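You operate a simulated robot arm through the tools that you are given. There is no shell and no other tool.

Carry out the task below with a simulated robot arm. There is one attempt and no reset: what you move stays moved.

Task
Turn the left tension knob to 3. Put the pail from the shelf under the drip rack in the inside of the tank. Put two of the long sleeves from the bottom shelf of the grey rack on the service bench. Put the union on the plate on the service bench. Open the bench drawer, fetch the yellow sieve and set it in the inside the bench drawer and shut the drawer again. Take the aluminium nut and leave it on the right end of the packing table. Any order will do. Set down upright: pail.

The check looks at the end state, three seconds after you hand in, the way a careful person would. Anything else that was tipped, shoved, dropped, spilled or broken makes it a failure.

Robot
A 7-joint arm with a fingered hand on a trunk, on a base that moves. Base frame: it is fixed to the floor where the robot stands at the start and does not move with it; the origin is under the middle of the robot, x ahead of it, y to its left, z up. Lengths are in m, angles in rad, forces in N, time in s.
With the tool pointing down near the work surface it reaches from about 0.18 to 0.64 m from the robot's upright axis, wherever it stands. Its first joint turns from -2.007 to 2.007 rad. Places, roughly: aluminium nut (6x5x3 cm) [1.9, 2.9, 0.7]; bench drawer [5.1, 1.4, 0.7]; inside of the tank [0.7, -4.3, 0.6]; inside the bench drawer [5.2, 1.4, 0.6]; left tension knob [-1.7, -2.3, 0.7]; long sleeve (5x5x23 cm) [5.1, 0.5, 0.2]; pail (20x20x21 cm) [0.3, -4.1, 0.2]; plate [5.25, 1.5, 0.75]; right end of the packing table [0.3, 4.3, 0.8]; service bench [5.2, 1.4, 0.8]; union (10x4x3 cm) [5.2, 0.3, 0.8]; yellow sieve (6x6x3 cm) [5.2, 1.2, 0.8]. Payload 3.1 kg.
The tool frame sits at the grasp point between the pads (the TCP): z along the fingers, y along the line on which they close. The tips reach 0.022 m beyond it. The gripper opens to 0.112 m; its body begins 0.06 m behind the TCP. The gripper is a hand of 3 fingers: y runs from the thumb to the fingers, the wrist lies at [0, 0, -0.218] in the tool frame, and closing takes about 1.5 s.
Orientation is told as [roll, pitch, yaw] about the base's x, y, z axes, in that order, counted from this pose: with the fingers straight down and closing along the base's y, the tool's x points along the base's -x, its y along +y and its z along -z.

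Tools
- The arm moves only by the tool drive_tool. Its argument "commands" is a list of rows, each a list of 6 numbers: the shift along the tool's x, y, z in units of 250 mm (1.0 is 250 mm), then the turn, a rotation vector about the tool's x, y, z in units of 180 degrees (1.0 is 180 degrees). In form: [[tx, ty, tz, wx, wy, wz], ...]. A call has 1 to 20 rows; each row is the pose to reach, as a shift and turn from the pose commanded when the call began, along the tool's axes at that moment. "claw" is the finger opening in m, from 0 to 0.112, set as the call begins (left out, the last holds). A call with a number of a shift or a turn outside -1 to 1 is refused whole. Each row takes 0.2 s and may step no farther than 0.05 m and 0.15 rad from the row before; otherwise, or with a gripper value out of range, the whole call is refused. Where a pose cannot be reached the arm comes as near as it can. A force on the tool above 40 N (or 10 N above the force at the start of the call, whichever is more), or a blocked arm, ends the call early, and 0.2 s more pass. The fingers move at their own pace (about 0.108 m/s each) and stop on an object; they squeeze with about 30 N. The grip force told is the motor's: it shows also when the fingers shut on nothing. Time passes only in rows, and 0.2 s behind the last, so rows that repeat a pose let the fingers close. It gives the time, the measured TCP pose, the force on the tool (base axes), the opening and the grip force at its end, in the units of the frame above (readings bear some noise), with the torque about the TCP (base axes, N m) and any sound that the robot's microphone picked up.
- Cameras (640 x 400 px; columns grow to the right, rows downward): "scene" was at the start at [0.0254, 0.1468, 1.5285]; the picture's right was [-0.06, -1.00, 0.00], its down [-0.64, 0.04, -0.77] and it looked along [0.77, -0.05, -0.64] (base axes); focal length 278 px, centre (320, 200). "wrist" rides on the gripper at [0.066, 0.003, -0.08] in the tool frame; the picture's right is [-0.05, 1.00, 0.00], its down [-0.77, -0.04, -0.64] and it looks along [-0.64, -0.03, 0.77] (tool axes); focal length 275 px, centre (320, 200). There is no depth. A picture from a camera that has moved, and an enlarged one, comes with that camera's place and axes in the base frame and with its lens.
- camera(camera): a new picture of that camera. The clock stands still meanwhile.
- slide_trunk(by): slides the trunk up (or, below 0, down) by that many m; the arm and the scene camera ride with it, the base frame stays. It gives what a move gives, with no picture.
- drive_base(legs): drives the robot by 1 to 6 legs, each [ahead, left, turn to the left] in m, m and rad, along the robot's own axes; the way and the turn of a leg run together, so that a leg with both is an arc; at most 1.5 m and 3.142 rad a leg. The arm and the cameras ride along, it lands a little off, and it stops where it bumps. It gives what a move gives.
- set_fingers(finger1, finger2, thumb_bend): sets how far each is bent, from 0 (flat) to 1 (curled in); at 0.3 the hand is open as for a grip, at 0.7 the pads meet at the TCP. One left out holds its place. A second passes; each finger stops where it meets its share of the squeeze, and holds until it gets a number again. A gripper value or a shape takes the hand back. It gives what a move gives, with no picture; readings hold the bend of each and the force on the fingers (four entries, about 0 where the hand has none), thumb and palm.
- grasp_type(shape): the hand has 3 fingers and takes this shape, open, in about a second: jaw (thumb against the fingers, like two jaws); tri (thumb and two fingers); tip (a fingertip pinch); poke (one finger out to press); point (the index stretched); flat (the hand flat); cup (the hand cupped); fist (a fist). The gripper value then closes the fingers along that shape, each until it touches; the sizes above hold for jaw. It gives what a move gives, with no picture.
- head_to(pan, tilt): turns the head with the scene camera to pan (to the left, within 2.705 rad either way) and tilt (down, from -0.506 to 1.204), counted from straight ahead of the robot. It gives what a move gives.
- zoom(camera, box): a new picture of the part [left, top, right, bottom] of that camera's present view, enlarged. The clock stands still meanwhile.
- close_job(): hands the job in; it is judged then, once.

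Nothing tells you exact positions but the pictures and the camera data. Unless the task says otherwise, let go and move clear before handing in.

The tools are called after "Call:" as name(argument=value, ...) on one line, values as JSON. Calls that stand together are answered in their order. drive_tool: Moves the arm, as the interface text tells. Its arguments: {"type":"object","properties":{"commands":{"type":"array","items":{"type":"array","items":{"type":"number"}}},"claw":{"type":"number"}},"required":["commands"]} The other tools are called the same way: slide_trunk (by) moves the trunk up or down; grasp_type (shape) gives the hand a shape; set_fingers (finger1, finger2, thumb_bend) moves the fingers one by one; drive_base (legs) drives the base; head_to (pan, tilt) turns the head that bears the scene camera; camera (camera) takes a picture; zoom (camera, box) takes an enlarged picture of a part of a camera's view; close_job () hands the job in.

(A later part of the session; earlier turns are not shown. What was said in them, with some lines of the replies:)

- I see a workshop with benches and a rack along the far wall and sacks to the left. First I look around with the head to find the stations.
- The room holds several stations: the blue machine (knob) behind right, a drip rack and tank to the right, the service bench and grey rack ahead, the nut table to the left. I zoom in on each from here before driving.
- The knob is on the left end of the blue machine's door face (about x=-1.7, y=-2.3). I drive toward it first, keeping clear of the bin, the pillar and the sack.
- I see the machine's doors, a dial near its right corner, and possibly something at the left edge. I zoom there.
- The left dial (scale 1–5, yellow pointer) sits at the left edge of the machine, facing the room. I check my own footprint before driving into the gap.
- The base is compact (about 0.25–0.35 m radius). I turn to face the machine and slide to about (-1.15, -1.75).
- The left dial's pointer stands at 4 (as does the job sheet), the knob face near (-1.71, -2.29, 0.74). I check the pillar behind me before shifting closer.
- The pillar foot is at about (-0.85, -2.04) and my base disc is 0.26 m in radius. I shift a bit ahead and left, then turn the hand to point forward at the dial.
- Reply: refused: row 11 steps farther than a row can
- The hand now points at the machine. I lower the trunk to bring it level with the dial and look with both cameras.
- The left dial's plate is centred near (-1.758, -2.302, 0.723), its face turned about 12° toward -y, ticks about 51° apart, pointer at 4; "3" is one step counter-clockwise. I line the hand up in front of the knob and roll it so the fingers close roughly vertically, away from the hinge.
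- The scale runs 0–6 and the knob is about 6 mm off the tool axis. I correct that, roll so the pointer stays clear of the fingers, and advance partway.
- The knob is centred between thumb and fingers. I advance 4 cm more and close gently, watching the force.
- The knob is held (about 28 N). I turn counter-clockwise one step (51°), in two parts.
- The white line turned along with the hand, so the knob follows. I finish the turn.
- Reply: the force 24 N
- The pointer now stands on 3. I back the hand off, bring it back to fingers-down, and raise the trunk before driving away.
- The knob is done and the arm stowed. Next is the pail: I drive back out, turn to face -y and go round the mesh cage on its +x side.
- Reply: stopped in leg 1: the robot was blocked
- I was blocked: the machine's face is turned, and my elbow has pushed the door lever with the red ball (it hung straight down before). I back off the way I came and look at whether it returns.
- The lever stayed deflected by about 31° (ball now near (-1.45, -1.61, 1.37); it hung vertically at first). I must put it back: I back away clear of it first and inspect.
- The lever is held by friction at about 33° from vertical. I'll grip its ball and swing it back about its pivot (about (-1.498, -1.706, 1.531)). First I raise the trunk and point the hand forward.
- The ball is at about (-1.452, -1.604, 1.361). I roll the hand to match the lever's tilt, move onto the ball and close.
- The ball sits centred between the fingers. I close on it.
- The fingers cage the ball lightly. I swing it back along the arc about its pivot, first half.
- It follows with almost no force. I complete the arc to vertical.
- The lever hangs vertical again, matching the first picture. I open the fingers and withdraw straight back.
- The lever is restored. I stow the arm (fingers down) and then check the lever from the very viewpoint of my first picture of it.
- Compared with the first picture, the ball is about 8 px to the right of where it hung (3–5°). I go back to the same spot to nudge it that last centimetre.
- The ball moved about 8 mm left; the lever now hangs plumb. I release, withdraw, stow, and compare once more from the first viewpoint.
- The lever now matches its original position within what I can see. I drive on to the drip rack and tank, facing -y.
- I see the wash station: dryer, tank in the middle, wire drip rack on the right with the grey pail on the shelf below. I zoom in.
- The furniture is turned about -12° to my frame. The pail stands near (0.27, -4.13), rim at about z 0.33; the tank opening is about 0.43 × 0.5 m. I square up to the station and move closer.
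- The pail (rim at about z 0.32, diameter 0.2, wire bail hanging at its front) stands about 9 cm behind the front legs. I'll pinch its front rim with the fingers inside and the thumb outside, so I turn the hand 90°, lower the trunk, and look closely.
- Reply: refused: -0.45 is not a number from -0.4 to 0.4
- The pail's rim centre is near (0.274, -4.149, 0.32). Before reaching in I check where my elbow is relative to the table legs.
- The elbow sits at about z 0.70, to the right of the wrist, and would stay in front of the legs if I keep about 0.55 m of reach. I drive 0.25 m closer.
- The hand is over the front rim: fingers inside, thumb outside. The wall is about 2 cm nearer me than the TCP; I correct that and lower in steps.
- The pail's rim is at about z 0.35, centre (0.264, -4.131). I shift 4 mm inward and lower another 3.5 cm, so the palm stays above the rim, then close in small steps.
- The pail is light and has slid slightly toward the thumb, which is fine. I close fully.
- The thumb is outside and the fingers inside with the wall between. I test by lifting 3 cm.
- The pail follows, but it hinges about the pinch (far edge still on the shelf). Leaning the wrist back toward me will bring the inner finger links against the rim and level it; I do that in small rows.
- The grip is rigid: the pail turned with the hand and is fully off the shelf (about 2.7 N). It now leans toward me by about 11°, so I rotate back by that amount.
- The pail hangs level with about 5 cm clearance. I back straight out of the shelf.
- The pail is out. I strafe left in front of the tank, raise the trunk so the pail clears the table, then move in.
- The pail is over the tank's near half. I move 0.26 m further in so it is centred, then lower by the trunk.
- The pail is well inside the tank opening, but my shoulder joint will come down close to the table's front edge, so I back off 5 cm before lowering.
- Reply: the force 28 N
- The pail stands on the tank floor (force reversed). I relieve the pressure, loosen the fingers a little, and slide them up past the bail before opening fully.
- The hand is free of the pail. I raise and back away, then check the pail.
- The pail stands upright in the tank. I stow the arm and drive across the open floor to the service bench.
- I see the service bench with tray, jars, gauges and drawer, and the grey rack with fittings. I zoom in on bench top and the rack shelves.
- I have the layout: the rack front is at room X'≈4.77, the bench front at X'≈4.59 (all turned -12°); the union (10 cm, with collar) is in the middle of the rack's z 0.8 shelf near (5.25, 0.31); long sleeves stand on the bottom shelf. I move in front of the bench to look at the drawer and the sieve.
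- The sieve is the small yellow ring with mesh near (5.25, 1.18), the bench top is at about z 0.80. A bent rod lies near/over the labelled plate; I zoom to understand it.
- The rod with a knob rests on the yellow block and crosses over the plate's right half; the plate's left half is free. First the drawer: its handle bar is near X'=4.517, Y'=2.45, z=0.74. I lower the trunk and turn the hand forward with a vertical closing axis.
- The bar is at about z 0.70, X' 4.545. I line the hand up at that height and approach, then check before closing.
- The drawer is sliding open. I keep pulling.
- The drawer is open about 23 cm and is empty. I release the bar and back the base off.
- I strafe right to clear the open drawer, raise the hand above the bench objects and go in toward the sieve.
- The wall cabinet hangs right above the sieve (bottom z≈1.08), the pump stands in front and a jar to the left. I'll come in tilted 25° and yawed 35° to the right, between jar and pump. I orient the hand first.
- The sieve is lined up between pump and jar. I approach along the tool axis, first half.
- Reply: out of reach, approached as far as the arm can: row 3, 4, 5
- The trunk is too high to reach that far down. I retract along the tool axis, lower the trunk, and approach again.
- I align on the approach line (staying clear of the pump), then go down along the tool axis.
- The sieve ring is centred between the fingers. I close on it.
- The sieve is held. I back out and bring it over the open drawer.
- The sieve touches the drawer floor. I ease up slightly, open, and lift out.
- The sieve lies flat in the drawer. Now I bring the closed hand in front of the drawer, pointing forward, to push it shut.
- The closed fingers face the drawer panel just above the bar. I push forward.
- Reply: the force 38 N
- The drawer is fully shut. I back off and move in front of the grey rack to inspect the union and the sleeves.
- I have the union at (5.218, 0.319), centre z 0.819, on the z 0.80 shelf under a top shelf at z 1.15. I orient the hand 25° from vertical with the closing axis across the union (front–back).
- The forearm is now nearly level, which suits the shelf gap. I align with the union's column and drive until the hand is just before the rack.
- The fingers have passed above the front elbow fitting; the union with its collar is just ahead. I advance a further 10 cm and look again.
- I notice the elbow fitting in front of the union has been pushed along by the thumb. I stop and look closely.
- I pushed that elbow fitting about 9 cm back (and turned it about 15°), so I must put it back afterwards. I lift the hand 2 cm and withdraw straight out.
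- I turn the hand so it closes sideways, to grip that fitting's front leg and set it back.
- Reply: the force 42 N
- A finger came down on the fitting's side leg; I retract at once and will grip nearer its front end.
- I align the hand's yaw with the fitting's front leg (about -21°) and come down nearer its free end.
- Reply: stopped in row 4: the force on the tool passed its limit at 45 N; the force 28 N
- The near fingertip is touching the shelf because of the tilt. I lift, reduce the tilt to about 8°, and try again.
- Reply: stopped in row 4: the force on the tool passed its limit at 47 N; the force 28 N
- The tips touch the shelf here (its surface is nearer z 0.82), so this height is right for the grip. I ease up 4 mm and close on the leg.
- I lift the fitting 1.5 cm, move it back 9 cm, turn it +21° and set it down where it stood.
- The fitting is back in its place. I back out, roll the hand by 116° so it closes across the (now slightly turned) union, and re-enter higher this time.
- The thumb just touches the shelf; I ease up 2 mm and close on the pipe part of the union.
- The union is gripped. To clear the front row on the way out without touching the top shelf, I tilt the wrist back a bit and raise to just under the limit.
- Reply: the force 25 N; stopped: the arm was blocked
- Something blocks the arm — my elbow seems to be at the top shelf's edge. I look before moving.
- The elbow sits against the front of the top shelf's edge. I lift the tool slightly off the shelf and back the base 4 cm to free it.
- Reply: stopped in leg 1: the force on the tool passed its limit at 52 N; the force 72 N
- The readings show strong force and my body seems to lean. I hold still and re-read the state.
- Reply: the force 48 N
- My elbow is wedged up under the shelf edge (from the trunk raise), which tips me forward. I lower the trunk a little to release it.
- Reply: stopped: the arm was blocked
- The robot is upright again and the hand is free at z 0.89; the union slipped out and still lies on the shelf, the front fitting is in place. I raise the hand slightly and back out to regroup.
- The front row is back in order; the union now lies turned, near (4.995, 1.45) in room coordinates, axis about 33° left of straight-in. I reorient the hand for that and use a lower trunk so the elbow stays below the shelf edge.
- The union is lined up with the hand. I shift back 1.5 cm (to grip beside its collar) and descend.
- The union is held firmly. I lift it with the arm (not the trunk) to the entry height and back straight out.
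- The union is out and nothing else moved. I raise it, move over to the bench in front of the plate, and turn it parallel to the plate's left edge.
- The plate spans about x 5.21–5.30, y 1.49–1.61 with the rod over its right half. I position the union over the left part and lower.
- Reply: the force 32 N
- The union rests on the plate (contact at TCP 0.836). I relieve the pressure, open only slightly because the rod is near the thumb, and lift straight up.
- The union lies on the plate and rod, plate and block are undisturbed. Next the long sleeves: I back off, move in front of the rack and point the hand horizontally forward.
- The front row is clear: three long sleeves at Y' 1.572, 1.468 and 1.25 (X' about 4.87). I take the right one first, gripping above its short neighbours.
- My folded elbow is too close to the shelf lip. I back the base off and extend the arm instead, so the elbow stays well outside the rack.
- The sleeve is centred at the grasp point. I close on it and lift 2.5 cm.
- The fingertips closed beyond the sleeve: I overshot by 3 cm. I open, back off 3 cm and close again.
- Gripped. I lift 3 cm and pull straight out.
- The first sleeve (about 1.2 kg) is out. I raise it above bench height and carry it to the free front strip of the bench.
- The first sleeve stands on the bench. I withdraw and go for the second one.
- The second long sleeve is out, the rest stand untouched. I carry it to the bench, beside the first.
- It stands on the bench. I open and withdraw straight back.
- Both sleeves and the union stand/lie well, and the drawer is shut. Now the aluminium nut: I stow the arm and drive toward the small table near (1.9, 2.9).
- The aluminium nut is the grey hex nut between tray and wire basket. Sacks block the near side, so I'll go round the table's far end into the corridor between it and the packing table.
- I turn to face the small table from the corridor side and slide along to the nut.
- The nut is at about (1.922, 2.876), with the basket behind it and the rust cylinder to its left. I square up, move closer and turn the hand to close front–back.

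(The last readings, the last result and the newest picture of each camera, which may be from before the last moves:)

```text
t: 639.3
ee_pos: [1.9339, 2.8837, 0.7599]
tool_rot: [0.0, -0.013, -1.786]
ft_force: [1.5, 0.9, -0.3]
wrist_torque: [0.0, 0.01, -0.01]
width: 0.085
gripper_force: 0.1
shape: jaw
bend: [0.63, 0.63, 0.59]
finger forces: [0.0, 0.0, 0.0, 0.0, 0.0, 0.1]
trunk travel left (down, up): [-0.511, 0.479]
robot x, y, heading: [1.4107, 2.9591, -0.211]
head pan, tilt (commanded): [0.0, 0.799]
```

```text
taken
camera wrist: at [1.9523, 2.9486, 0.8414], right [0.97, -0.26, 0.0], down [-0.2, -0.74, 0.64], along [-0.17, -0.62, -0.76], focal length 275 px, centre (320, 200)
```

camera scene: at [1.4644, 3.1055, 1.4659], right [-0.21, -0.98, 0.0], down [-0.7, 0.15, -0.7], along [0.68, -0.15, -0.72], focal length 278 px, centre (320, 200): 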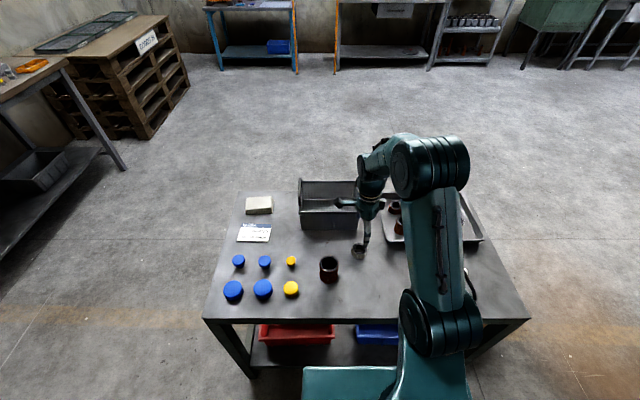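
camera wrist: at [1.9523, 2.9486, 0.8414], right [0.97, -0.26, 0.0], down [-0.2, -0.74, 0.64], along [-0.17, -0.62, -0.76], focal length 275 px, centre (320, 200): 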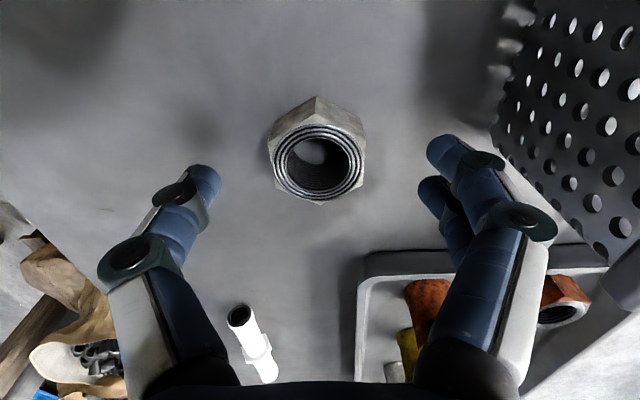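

Call:
slide_trunk(by=-0.02)

Call:
slide_trunk(by=-0.008)

Call:
camera(camera="wrist")

```text
t: 640.0
ee_pos: [1.9356, 2.884, 0.7401]
tool_rot: [0.001, -0.013, -1.784]
ft_force: [-0.1, 0.0, 0.1]
wrist_torque: [0.03, 0.0, 0.0]
width: 0.0852
gripper_force: 0.1
shape: jaw
bend: [0.63, 0.63, 0.59]
finger forces: [0.0, 0.0, 0.0, 0.1, 0.0, 0.1]
trunk travel left (down, up): [-0.491, 0.499]
robot x, y, heading: [1.4128, 2.9601, -0.214]
head pan, tilt (commanded): [0.0, 0.799]
```

```text
t: 640.6
ee_pos: [1.9349, 2.8832, 0.7328]
tool_rot: [0.0, -0.012, -1.786]
ft_force: [0.4, 0.3, -0.4]
wrist_torque: [0.0, 0.01, 0.02]
width: 0.0852
gripper_force: 0.1
shape: jaw
bend: [0.63, 0.63, 0.59]
finger forces: [0.0, 0.0, 0.1, 0.0, 0.0, 0.0]
trunk travel left (down, up): [-0.483, 0.507]
robot x, y, heading: [1.4121, 2.9585, -0.218]
head pan, tilt (commanded): [0.0, 0.799]
```

```text
taken
camera wrist: at [1.9523, 2.9486, 0.8133], right [0.97, -0.26, 0.0], down [-0.2, -0.74, 0.64], along [-0.17, -0.62, -0.76], focal length 275 px, centre (320, 200)
```

wrist: 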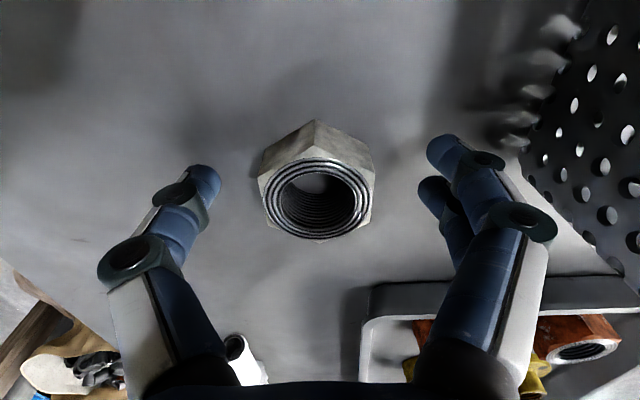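

Call:
slide_trunk(by=-0.006)

Call:
drive_tool(commands=[[0, 0, 0, 0, 0, 0], [0, 0, 0, 0, 0, 0], [0, 0, 0, 0, 0, 0], [0, 0, 0, 0, 0, 0], [0, 0, 0, 0, 0, 0]], claw=0.03)

Call:
slide_trunk(by=0.04)

Call:
camera(camera="wrist")

```text
t: 641.1
ee_pos: [1.9339, 2.8838, 0.7267]
tool_rot: [0.0, -0.012, -1.785]
ft_force: [0.5, -0.3, -0.5]
wrist_torque: [0.0, 0.01, 0.0]
width: 0.0852
gripper_force: 0.1
shape: jaw
bend: [0.63, 0.63, 0.59]
finger forces: [0.0, 0.0, 0.0, 0.0, 0.0, 0.0]
trunk travel left (down, up): [-0.477, 0.513]
robot x, y, heading: [1.4085, 2.9601, -0.209]
head pan, tilt (commanded): [0.0, 0.799]
```

```text
t: 642.3
ee_pos: [1.9342, 2.884, 0.726]
tool_rot: [0.0, -0.012, -1.786]
ft_force: [0.0, 0.5, 0.4]
wrist_torque: [0.0, 0.02, -0.02]
width: 0.0362
gripper_force: 30.2
shape: jaw
bend: [0.74, 0.73, 0.7]
finger forces: [10.8, 14.9, 0.0, 0.0, 27.2, 0.0]
trunk travel left (down, up): [-0.477, 0.513]
robot x, y, heading: [1.4149, 2.9615, -0.211]
head pan, tilt (commanded): [0.0, 0.799]
```

```text
t: 643.2
ee_pos: [1.9354, 2.8843, 0.7668]
tool_rot: [0.001, -0.012, -1.785]
ft_force: [-0.2, -0.7, -0.5]
wrist_torque: [0.0, -0.01, 0.01]
width: 0.036
gripper_force: 30.5
shape: jaw
bend: [0.74, 0.73, 0.7]
finger forces: [10.8, 14.8, 0.1, 0.1, 27.0, 0.0]
trunk travel left (down, up): [-0.517, 0.473]
robot x, y, heading: [1.4109, 2.9634, -0.213]
head pan, tilt (commanded): [0.0, 0.799]
```

```text
taken
camera wrist: at [1.9526, 2.9486, 0.8472], right [0.97, -0.26, 0.0], down [-0.2, -0.74, 0.64], along [-0.17, -0.62, -0.76], focal length 275 px, centre (320, 200)
```

wrist: 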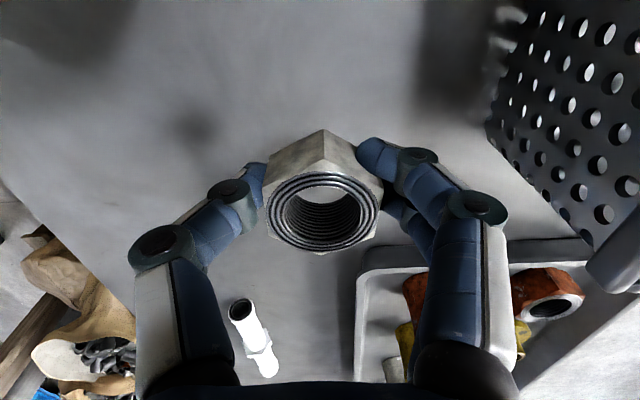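

The nut is gripped. I raise it, back out, and go to the right end of the packing table.

Call:
slide_trunk(by=0.27)

Call:
drive_base(legs=[[-0.25, 0, 0], [0, 1.18, 0], [0, 0, 3.14]])

Call:
head_to(pan=0.0, tilt=0.8)

Call:
camera(camera="scene")

```text
t: 645.9
ee_pos: [1.9347, 2.8837, 1.0369]
tool_rot: [0.001, -0.012, -1.786]
ft_force: [0.1, 0.2, -1.0]
wrist_torque: [0.0, 0.02, 0.0]
width: 0.0363
gripper_force: 29.9
shape: jaw
bend: [0.74, 0.73, 0.7]
finger forces: [10.8, 14.7, 0.1, 0.0, 27.1, 0.0]
trunk travel left (down, up): [-0.787, 0.203]
robot x, y, heading: [1.4091, 2.9603, -0.216]
head pan, tilt (commanded): [0.0, 0.799]
```

```text
t: 660.6
ee_pos: [0.8993, 4.2569, 1.0356]
tool_rot: [0.0, -0.013, 1.334]
ft_force: [0.2, 0.6, -1.1]
wrist_torque: [-0.05, -0.02, -0.02]
width: 0.0354
gripper_force: 30.3
shape: jaw
bend: [0.74, 0.73, 0.7]
finger forces: [11.6, 14.6, 0.0, 0.0, 26.5, 0.0]
trunk travel left (down, up): [-0.787, 0.203]
robot x, y, heading: [1.4255, 4.1671, 2.905]
head pan, tilt (commanded): [0.0, 0.799]
```

```text
t: 661.2
ee_pos: [0.8993, 4.2582, 1.0361]
tool_rot: [0.001, -0.011, 1.335]
ft_force: [-0.1, -0.1, -1.6]
wrist_torque: [-0.04, -0.01, 0.03]
width: 0.0354
gripper_force: 29.9
shape: jaw
bend: [0.74, 0.73, 0.7]
finger forces: [11.6, 14.6, 0.0, 0.0, 26.5, 0.1]
trunk travel left (down, up): [-0.787, 0.203]
robot x, y, heading: [1.4174, 4.172, 2.906]
head pan, tilt (commanded): [0.0, 0.799]
```

```text
taken
camera scene: at [1.3655, 4.024, 1.6569], right [0.23, 0.97, 0.0], down [0.7, -0.17, -0.7], along [-0.68, 0.16, -0.72], focal length 278 px, centre (320, 200)
```

scene: 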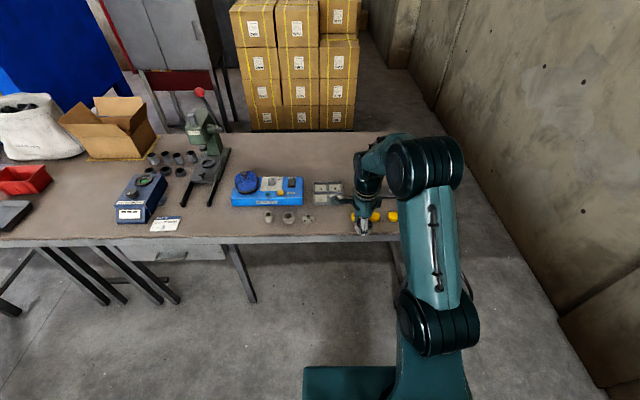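

Call:
drive_base(legs=[[0, 0, 0.026], [0.3, 0, 0]])

Call:
head_to(pan=-0.15, tilt=1.0)

Call:
camera(camera="scene")

Call:
camera(camera="wrist")

```text
t: 663.7
ee_pos: [0.5981, 4.3087, 1.0361]
tool_rot: [0.001, -0.013, 1.359]
ft_force: [-0.5, 0.3, -0.7]
wrist_torque: [-0.06, -0.02, -0.02]
width: 0.0352
gripper_force: 29.9
shape: jaw
bend: [0.74, 0.73, 0.7]
finger forces: [11.7, 14.7, 0.1, 0.0, 26.5, 0.0]
trunk travel left (down, up): [-0.787, 0.203]
robot x, y, heading: [1.1221, 4.2296, 2.93]
head pan, tilt (commanded): [0.0, 0.799]
```

```text
t: 664.4
ee_pos: [0.5974, 4.3082, 1.0363]
tool_rot: [0.0, -0.012, 1.36]
ft_force: [0.1, 0.3, -0.4]
wrist_torque: [-0.03, -0.01, 0.01]
width: 0.0356
gripper_force: 29.8
shape: jaw
bend: [0.74, 0.73, 0.7]
finger forces: [11.6, 14.6, 0.0, 0.0, 26.5, 0.0]
trunk travel left (down, up): [-0.787, 0.203]
robot x, y, heading: [1.1203, 4.2287, 2.929]
head pan, tilt (commanded): [-0.15, 1.0]
```

```text
taken
camera scene: at [1.0828, 4.0938, 1.6418], right [0.35, 0.94, 0.0], down [0.79, -0.3, -0.54], along [-0.51, 0.19, -0.84], focal length 278 px, centre (320, 200)
```

scene: 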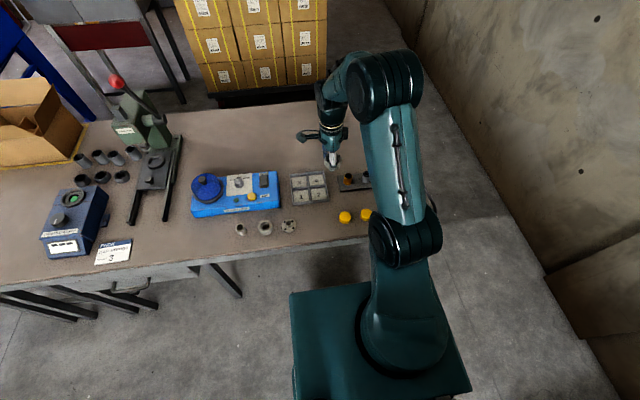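

```text
taken
camera wrist: at [0.5805, 4.243, 1.1173], right [-0.97, 0.25, 0.0], down [0.2, 0.74, 0.64], along [0.16, 0.62, -0.76], focal length 275 px, centre (320, 200)
```

wrist: 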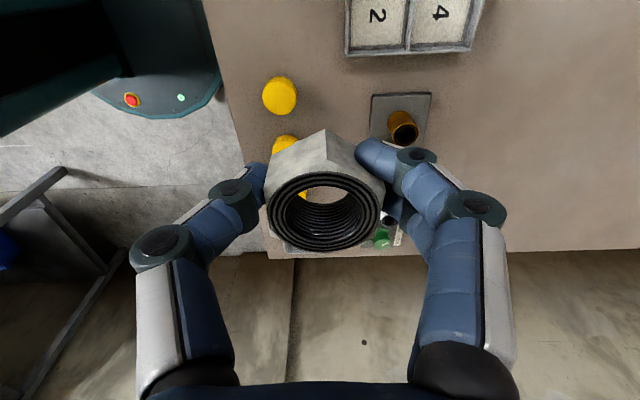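

I keep the trunk high (my shoulder would otherwise come down over the yellow caps) and use the arm to reach and lower.

Call:
drive_base(legs=[[0.14, 0, 0]])

Call:
drive_tool(commands=[[0, 0.1, 0.08, 0, 0, 0], [0, 0.2, 0.16, 0, 0, 0], [0, 0.3, 0.24, 0, 0, 0], [0, 0.31, 0.36, 0, 0, 0]])

Call:
camera(camera="wrist")

Call:
camera(camera="scene")

```text
t: 665.7
ee_pos: [0.4596, 4.3358, 1.0361]
tool_rot: [0.001, -0.013, 1.361]
ft_force: [0.1, -0.5, 0.3]
wrist_torque: [0.01, -0.01, -0.03]
width: 0.0352
gripper_force: 30.3
shape: jaw
bend: [0.74, 0.73, 0.7]
finger forces: [11.6, 14.8, 0.0, 0.0, 26.6, 0.0]
trunk travel left (down, up): [-0.787, 0.203]
robot x, y, heading: [0.9855, 4.2625, 2.931]
head pan, tilt (commanded): [-0.15, 1.0]
```

```text
t: 666.7
ee_pos: [0.3836, 4.3555, 0.9474]
tool_rot: [0.0, -0.013, 1.361]
ft_force: [0.4, -0.4, -0.8]
wrist_torque: [-0.05, 0.01, 0.03]
width: 0.0351
gripper_force: 29.8
shape: jaw
bend: [0.74, 0.73, 0.7]
finger forces: [11.5, 14.8, 0.0, 0.0, 26.5, 0.0]
trunk travel left (down, up): [-0.787, 0.203]
robot x, y, heading: [0.9863, 4.2618, 2.935]
head pan, tilt (commanded): [-0.15, 1.0]
```

```text
taken
camera wrist: at [0.3667, 4.2902, 1.0283], right [-0.97, 0.25, 0.0], down [0.19, 0.74, 0.64], along [0.16, 0.62, -0.76], focal length 275 px, centre (320, 200)
```

wrist: 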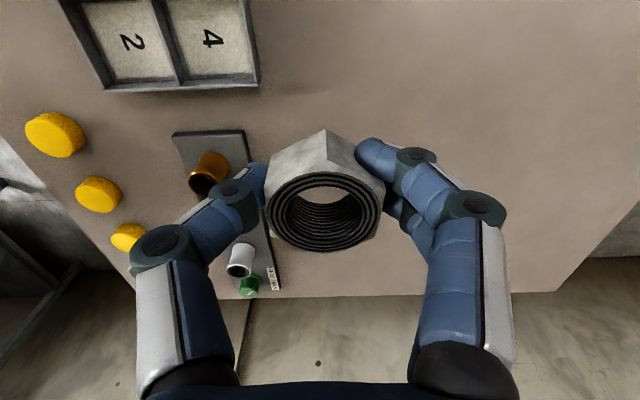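

```text
taken
camera scene: at [0.9456, 4.1227, 1.6418], right [0.35, 0.94, 0.0], down [0.79, -0.29, -0.54], along [-0.51, 0.19, -0.84], focal length 278 px, centre (320, 200)
```

scene: 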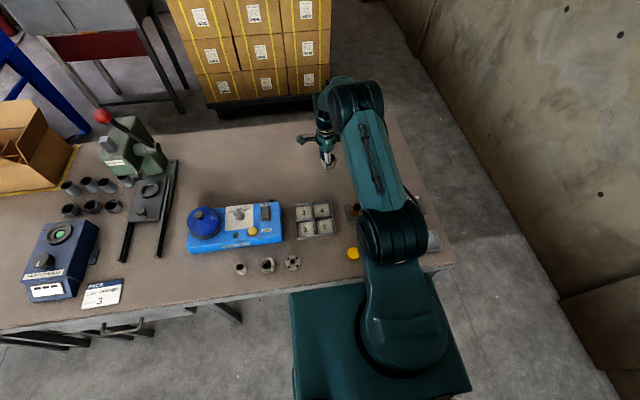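

The tray corner is close to the thumb, so I move 3 cm further in before lowering.

Call:
drive_base(legs=[[0.032, 0, 0]])

Call:
drive_tool(commands=[[-0.02, 0, 0.1, 0, 0, 0], [-0.02, 0, 0.2, 0, 0, 0], [-0.02, 0, 0.3, 0, 0, 0]])

Call:
camera(camera="wrist")

```text
t: 667.6
ee_pos: [0.3533, 4.3628, 0.9485]
tool_rot: [0.001, -0.012, 1.36]
ft_force: [-0.5, 0.5, -0.6]
wrist_torque: [0.0, 0.01, 0.0]
width: 0.0352
gripper_force: 29.9
shape: jaw
bend: [0.74, 0.73, 0.7]
finger forces: [11.6, 14.9, 0.0, 0.1, 26.6, 0.0]
trunk travel left (down, up): [-0.787, 0.203]
robot x, y, heading: [0.9514, 4.268, 2.935]
head pan, tilt (commanded): [-0.15, 1.0]
```

```text
t: 668.4
ee_pos: [0.356, 4.3676, 0.8732]
tool_rot: [0.0, -0.011, 1.362]
ft_force: [-0.2, 0.7, -1.1]
wrist_torque: [-0.01, -0.02, -0.01]
width: 0.0351
gripper_force: 29.7
shape: jaw
bend: [0.74, 0.73, 0.7]
finger forces: [11.4, 14.8, 0.0, 0.0, 26.5, 0.1]
trunk travel left (down, up): [-0.787, 0.203]
robot x, y, heading: [0.9546, 4.2661, 2.937]
head pan, tilt (commanded): [-0.15, 1.0]
```

```text
taken
camera wrist: at [0.3393, 4.3028, 0.9538], right [-0.97, 0.25, 0.0], down [0.19, 0.74, 0.64], along [0.16, 0.62, -0.76], focal length 275 px, centre (320, 200)
```

wrist: 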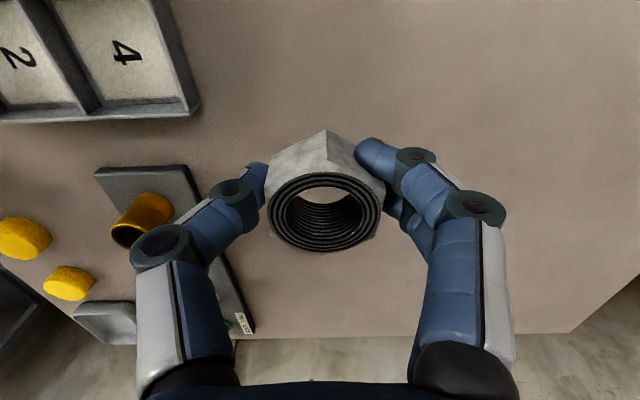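

Call:
drive_tool(commands=[[0, 0, 0.04, 0, 0, 0], [0, 0, 0.08, 0, 0, 0], [0, 0, 0.12, 0, 0, 0]])

Call:
drive_tool(commands=[[0, 0, 0.02, 0, 0, 0], [0, 0, 0.04, 0, 0, 0]])

Call:
camera(camera="wrist")

```text
t: 669.2
ee_pos: [0.3541, 4.3678, 0.8429]
tool_rot: [-0.001, -0.013, 1.363]
ft_force: [0.7, 0.3, 0.5]
wrist_torque: [-0.01, -0.01, -0.01]
width: 0.035
gripper_force: 29.9
shape: jaw
bend: [0.74, 0.73, 0.7]
finger forces: [11.2, 14.8, 0.1, 0.0, 26.5, 0.0]
trunk travel left (down, up): [-0.787, 0.203]
robot x, y, heading: [0.9542, 4.2714, 2.936]
head pan, tilt (commanded): [-0.15, 1.0]
```

```text
t: 669.8
ee_pos: [0.3539, 4.3664, 0.8333]
tool_rot: [0.001, -0.011, 1.358]
ft_force: [-0.2, 0.7, -0.5]
wrist_torque: [-0.02, -0.02, 0.01]
width: 0.0353
gripper_force: 30.6
shape: jaw
bend: [0.74, 0.73, 0.7]
finger forces: [11.3, 14.8, 0.1, 0.0, 26.5, 0.1]
trunk travel left (down, up): [-0.787, 0.203]
robot x, y, heading: [0.9542, 4.2665, 2.931]
head pan, tilt (commanded): [-0.15, 1.0]
```

```text
taken
camera wrist: at [0.3375, 4.3028, 0.9144], right [-0.97, 0.25, 0.0], down [0.19, 0.74, 0.64], along [0.16, 0.62, -0.76], focal length 275 px, centre (320, 200)
```

wrist: 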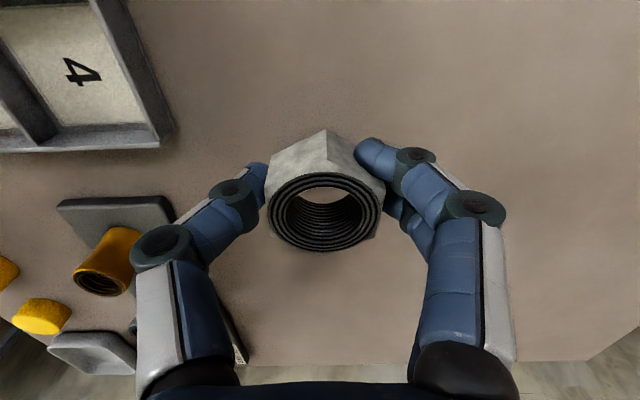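

Call:
drive_tool(commands=[[0, 0, 0.02, 0, 0, 0], [0, 0, 0.04, 0, 0, 0]])

Call:
drive_tool(commands=[[0, 0, 0.02, 0, 0, 0], [0, 0, 0.04, 0, 0, 0]])

Call:
camera(camera="wrist")

```text
t: 670.4
ee_pos: [0.3548, 4.3675, 0.8225]
tool_rot: [0.0, -0.012, 1.363]
ft_force: [-0.1, 0.3, -0.2]
wrist_torque: [-0.01, -0.01, -0.02]
width: 0.0351
gripper_force: 30.0
shape: jaw
bend: [0.74, 0.73, 0.7]
finger forces: [11.3, 14.8, 0.1, 0.1, 26.5, 0.0]
trunk travel left (down, up): [-0.787, 0.203]
robot x, y, heading: [0.9555, 4.2651, 2.931]
head pan, tilt (commanded): [-0.15, 1.0]
```

```text
t: 671.0
ee_pos: [0.3552, 4.3684, 0.813]
tool_rot: [0.0, -0.012, 1.358]
ft_force: [0.4, -0.2, -0.3]
wrist_torque: [-0.05, -0.02, 0.02]
width: 0.0353
gripper_force: 29.9
shape: jaw
bend: [0.74, 0.73, 0.7]
finger forces: [11.3, 14.8, 0.1, 0.0, 26.5, 0.0]
trunk travel left (down, up): [-0.787, 0.203]
robot x, y, heading: [0.9543, 4.2668, 2.937]
head pan, tilt (commanded): [-0.15, 1.0]
```

```text
taken
camera wrist: at [0.338, 4.3036, 0.8941], right [-0.97, 0.25, 0.0], down [0.19, 0.74, 0.64], along [0.16, 0.62, -0.76], focal length 275 px, centre (320, 200)
```

wrist: 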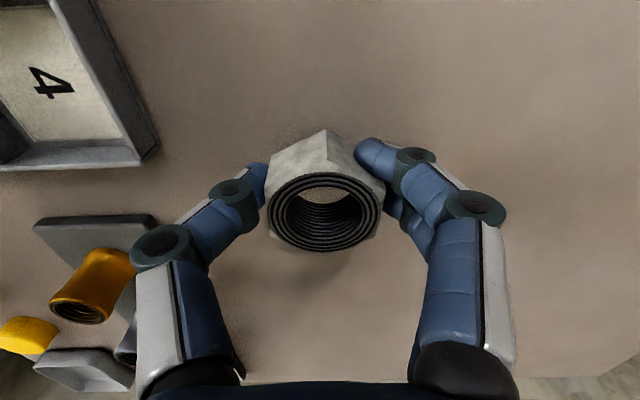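

Call:
drive_tool(commands=[[0, 0, 0.02, 0, 0, 0], [0, 0, 0.04, 0, 0, 0]])

Call:
drive_tool(commands=[[0, 0, 0.02, 0, 0, 0], [0, 0, 0.04, 0, 0, 0]])

Call:
camera(camera="wrist")

```text
t: 671.6
ee_pos: [0.3554, 4.3696, 0.8035]
tool_rot: [0.0, -0.012, 1.359]
ft_force: [1.0, 0.5, -0.5]
wrist_torque: [-0.02, 0.01, 0.0]
width: 0.0354
gripper_force: 30.6
shape: jaw
bend: [0.74, 0.73, 0.7]
finger forces: [11.3, 14.9, 0.0, 0.0, 26.5, 0.0]
trunk travel left (down, up): [-0.787, 0.203]
robot x, y, heading: [0.9513, 4.2667, 2.935]
head pan, tilt (commanded): [-0.15, 1.0]
```

```text
t: 672.2
ee_pos: [0.3553, 4.3695, 0.7934]
tool_rot: [-0.001, -0.012, 1.359]
ft_force: [-0.1, 0.6, 0.0]
wrist_torque: [0.0, 0.0, -0.01]
width: 0.0352
gripper_force: 30.4
shape: jaw
bend: [0.74, 0.73, 0.7]
finger forces: [11.1, 14.9, 0.0, 0.0, 26.5, 0.1]
trunk travel left (down, up): [-0.787, 0.203]
robot x, y, heading: [0.954, 4.2688, 2.937]
head pan, tilt (commanded): [-0.15, 1.0]
```

```text
taken
camera wrist: at [0.3382, 4.3033, 0.8742], right [-0.97, 0.25, 0.0], down [0.2, 0.74, 0.64], along [0.16, 0.62, -0.76], focal length 275 px, centre (320, 200)
```

wrist: 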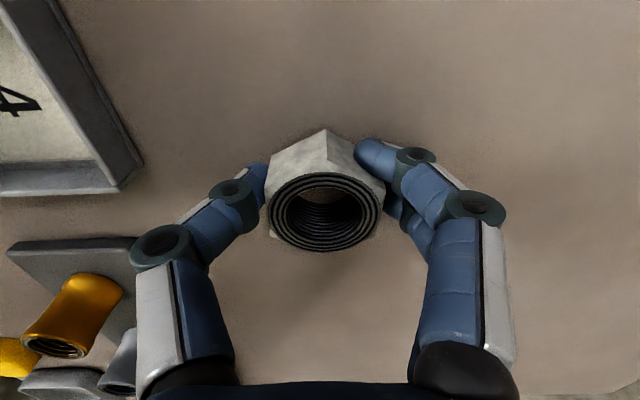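

Call:
drive_tool(commands=[[0, 0, 0.02, 0, 0, 0], [0, 0, 0.04, 0, 0, 0]])

Call:
drive_tool(commands=[[0, 0, 0.02, 0, 0, 0], [0, 0, 0.04, 0, 0, 0]])

Call:
camera(camera="wrist")

```text
t: 672.8
ee_pos: [0.3538, 4.3687, 0.7851]
tool_rot: [0.004, -0.011, 1.36]
ft_force: [0.3, -0.2, 14.7]
wrist_torque: [0.01, -0.01, 0.03]
width: 0.0356
gripper_force: 30.1
shape: jaw
bend: [0.74, 0.74, 0.7]
finger forces: [13.4, 16.6, 0.0, 0.1, 30.2, 0.0]
trunk travel left (down, up): [-0.787, 0.203]
robot x, y, heading: [0.9537, 4.2699, 2.931]
head pan, tilt (commanded): [-0.15, 1.0]
```

```text
t: 673.3
ee_pos: [0.3546, 4.3677, 0.7824]
tool_rot: [0.011, -0.01, 1.362]
ft_force: [8.4, -1.3, 32.6]
wrist_torque: [0.0, -0.23, 0.14]
width: 0.0382
gripper_force: 30.2
shape: jaw
bend: [0.75, 0.75, 0.72]
finger forces: [15.9, 15.9, 0.1, 0.0, 36.0, 0.0]
trunk travel left (down, up): [-0.787, 0.203]
robot x, y, heading: [0.9527, 4.2658, 2.933]
head pan, tilt (commanded): [-0.15, 1.0]
stopped in row 2: the force on the tool passed its limit at 44 N (the readings are from after the stop); the commanded pose is now the measured one
```

```text
taken
camera wrist: at [0.3385, 4.3027, 0.8633], right [-0.97, 0.25, 0.01], down [0.2, 0.74, 0.64], along [0.15, 0.63, -0.77], focal length 275 px, centre (320, 200)
```

wrist: 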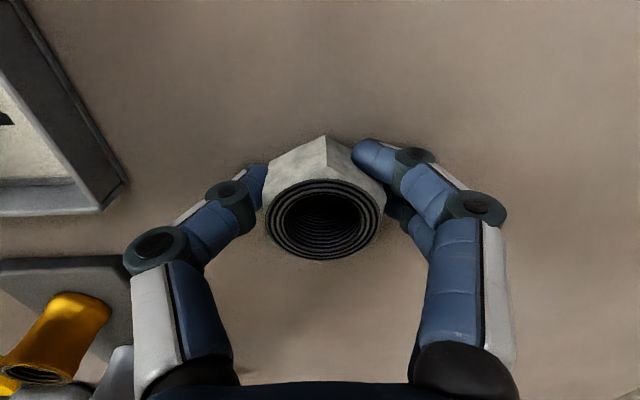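

The nut touches the table. I relieve the pressure, open a little and lift straight up.

Call:
drive_tool(commands=[[0, 0, -0.012, 0, 0, 0], [0, 0, -0.016, 0, 0, 0]])

Call:
drive_tool(commands=[[0, 0, 0, 0, 0, 0], [0, 0, 0, 0, 0, 0], [0, 0, 0, 0, 0, 0]], claw=0.058)

Call:
drive_tool(commands=[[0, 0, -0.08, 0, 0, 0], [0, 0, -0.16, 0, 0, 0], [0, 0, -0.24, 0, 0, 0], [0, 0, -0.36, 0, 0, 0], [0, 0, -0.48, 0, 0, 0], [0, 0, -0.6, 0, 0, 0], [0, 0, -0.72, 0, 0, 0], [0, 0, -0.84, 0, 0, 0]])

Call:
camera(camera="wrist")

```text
t: 673.9
ee_pos: [0.3537, 4.3679, 0.7828]
tool_rot: [0.006, -0.011, 1.362]
ft_force: [4.7, -2.9, 12.5]
wrist_torque: [-0.06, -0.14, 0.02]
width: 0.0376
gripper_force: 30.1
shape: jaw
bend: [0.75, 0.75, 0.72]
finger forces: [14.2, 16.0, 0.0, 0.1, 32.4, 0.0]
trunk travel left (down, up): [-0.787, 0.203]
robot x, y, heading: [0.9534, 4.2687, 2.932]
head pan, tilt (commanded): [-0.15, 1.0]
```

```text
t: 674.7
ee_pos: [0.3519, 4.3674, 0.7826]
tool_rot: [0.005, -0.011, 1.361]
ft_force: [1.5, 0.2, 2.6]
wrist_torque: [0.0, 0.09, -0.01]
width: 0.0564
gripper_force: 0.0
shape: jaw
bend: [0.73, 0.73, 0.7]
finger forces: [2.2, 0.8, 0.0, 0.0, 0.0, 0.0]
trunk travel left (down, up): [-0.787, 0.203]
robot x, y, heading: [0.9531, 4.267, 2.935]
head pan, tilt (commanded): [-0.15, 1.0]
```

```text
t: 676.5
ee_pos: [0.3542, 4.366, 0.9927]
tool_rot: [0.006, -0.011, 1.362]
ft_force: [-0.6, 0.1, -0.4]
wrist_torque: [0.03, -0.01, 0.02]
width: 0.0575
gripper_force: 0.0
shape: jaw
bend: [0.72, 0.72, 0.7]
finger forces: [0.1, 0.0, 0.1, 0.0, 0.1, 0.1]
trunk travel left (down, up): [-0.787, 0.203]
robot x, y, heading: [0.9581, 4.2676, 2.934]
head pan, tilt (commanded): [-0.15, 1.0]
```

```text
taken
camera wrist: at [0.3388, 4.3009, 1.0737], right [-0.97, 0.25, 0.01], down [0.2, 0.74, 0.64], along [0.16, 0.62, -0.77], focal length 275 px, centre (320, 200)
```

wrist: 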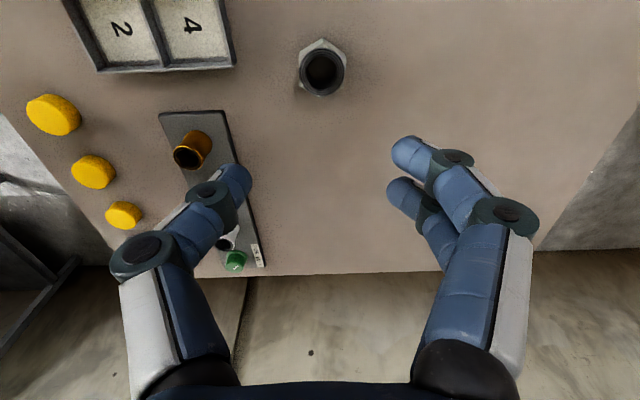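

The nut lies on the right end of the packing table and its neighbours are undisturbed. I back clear and take a last look.

Call:
drive_base(legs=[[-0.5, 0, 0]])

Call:
head_to(pan=-0.05, tilt=0.7)

Call:
camera(camera="scene")

Call:
zoom(camera="scene", box=[220, 110, 420, 250])

```text
t: 679.4
ee_pos: [0.8433, 4.2617, 0.9921]
tool_rot: [0.006, -0.009, 1.367]
ft_force: [0.1, -0.2, 0.2]
wrist_torque: [0.02, 0.01, 0.01]
width: 0.0578
gripper_force: 0.1
shape: jaw
bend: [0.72, 0.72, 0.7]
finger forces: [0.1, 0.0, 0.0, 0.0, 0.0, 0.0]
trunk travel left (down, up): [-0.787, 0.203]
robot x, y, heading: [1.4439, 4.1643, 2.939]
head pan, tilt (commanded): [-0.15, 1.0]
```

```text
t: 680.2
ee_pos: [0.8432, 4.2613, 0.9912]
tool_rot: [0.006, -0.009, 1.367]
ft_force: [0.2, -0.2, -0.2]
wrist_torque: [0.02, -0.01, -0.02]
width: 0.0574
gripper_force: 0.1
shape: jaw
bend: [0.72, 0.72, 0.7]
finger forces: [0.0, 0.1, 0.1, 0.0, 0.2, 0.0]
trunk travel left (down, up): [-0.787, 0.203]
robot x, y, heading: [1.4406, 4.1655, 2.938]
head pan, tilt (commanded): [-0.051, 0.7]
```

```text
taken
camera scene: at [1.3878, 4.0241, 1.6651], right [0.25, 0.97, 0.0], down [0.62, -0.16, -0.76], along [-0.74, 0.19, -0.64], focal length 278 px, centre (320, 200)
```

scene: 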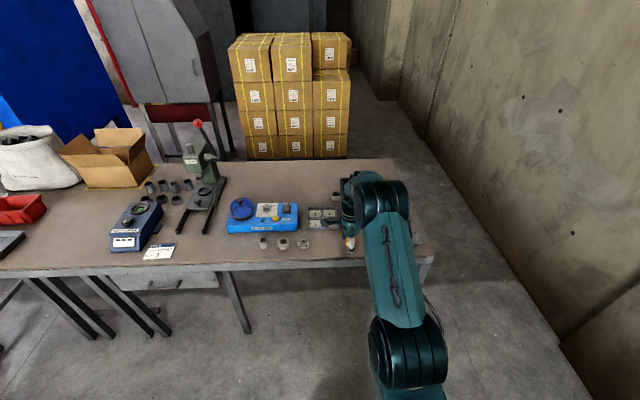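

```text
2.86 times, centred on (320, 180) of scene
camera zoom: at [1.3878, 4.0241, 1.6651], right [0.25, 0.97, 0.0], down [0.62, -0.16, -0.76], along [-0.74, 0.19, -0.64], focal length 795 px, centre (320, 257)
```

zoom: 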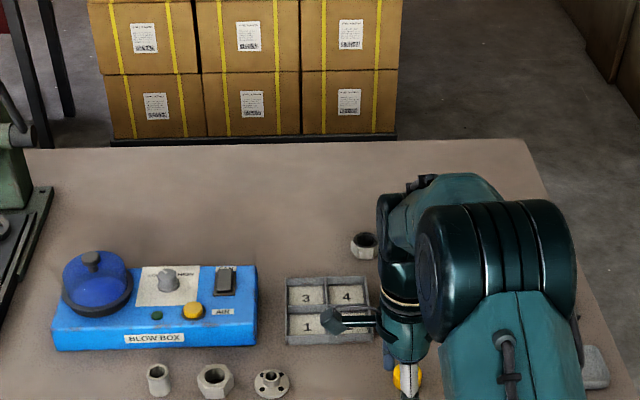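

The nut sits at (0.354, 4.370) on the right end of the packing table, and the items around it look undisturbed. Every task is done and the arm is clear, so I hand in.

The knob is on 3, the pail is upright in the tank, and two long sleeves stand on the bench. The union is on the plate and the sieve is in the shut drawer.

I disturbed two other things along the way:
- **Machine door lever:** I knocked it and set it back to within about 2–3° of where it hung.
- **Elbow fitting:** I pushed one on the rack and set it back within about 1 cm.

Call:
close_job()

```text
The job is handed in.
```

I handed the job in with all six tasks done, but I disturbed two other things on the way. The check may count these against the job.

| Task | End state |
|---|---|
| Left tension knob | Pointer on 3 |
| Pail | Standing upright inside the tank |
| Long sleeves | Two standing on the front strip of the service bench |
| Union | Lying on the left half of the plate; the rod on the plate was not touched |
| Yellow sieve | In the bench drawer, drawer pushed fully shut |
| Aluminium nut | On the right end of the packing table, about 9 cm from the listed spot |

**What I disturbed:**
- **Door lever on the blue machine:** my elbow pushed it about 31° while I was backing away from the knob. I swung it back by its ball. Against my first picture it is within about 2–3° of where it hung.
- **Elbow fitting on the grey rack:** while reaching for the union I pushed the fitting in front of it about 9 cm and turned it about 20°. I set it back to within about 1 cm, as measured from the camera.

During the union pick my arm also wedged against the rack's top shelf and the robot leaned forward for a moment. In the pictures afterwards the rest of the shelf looked unchanged. I did not go back to re-check the lever or the knob before handing in.
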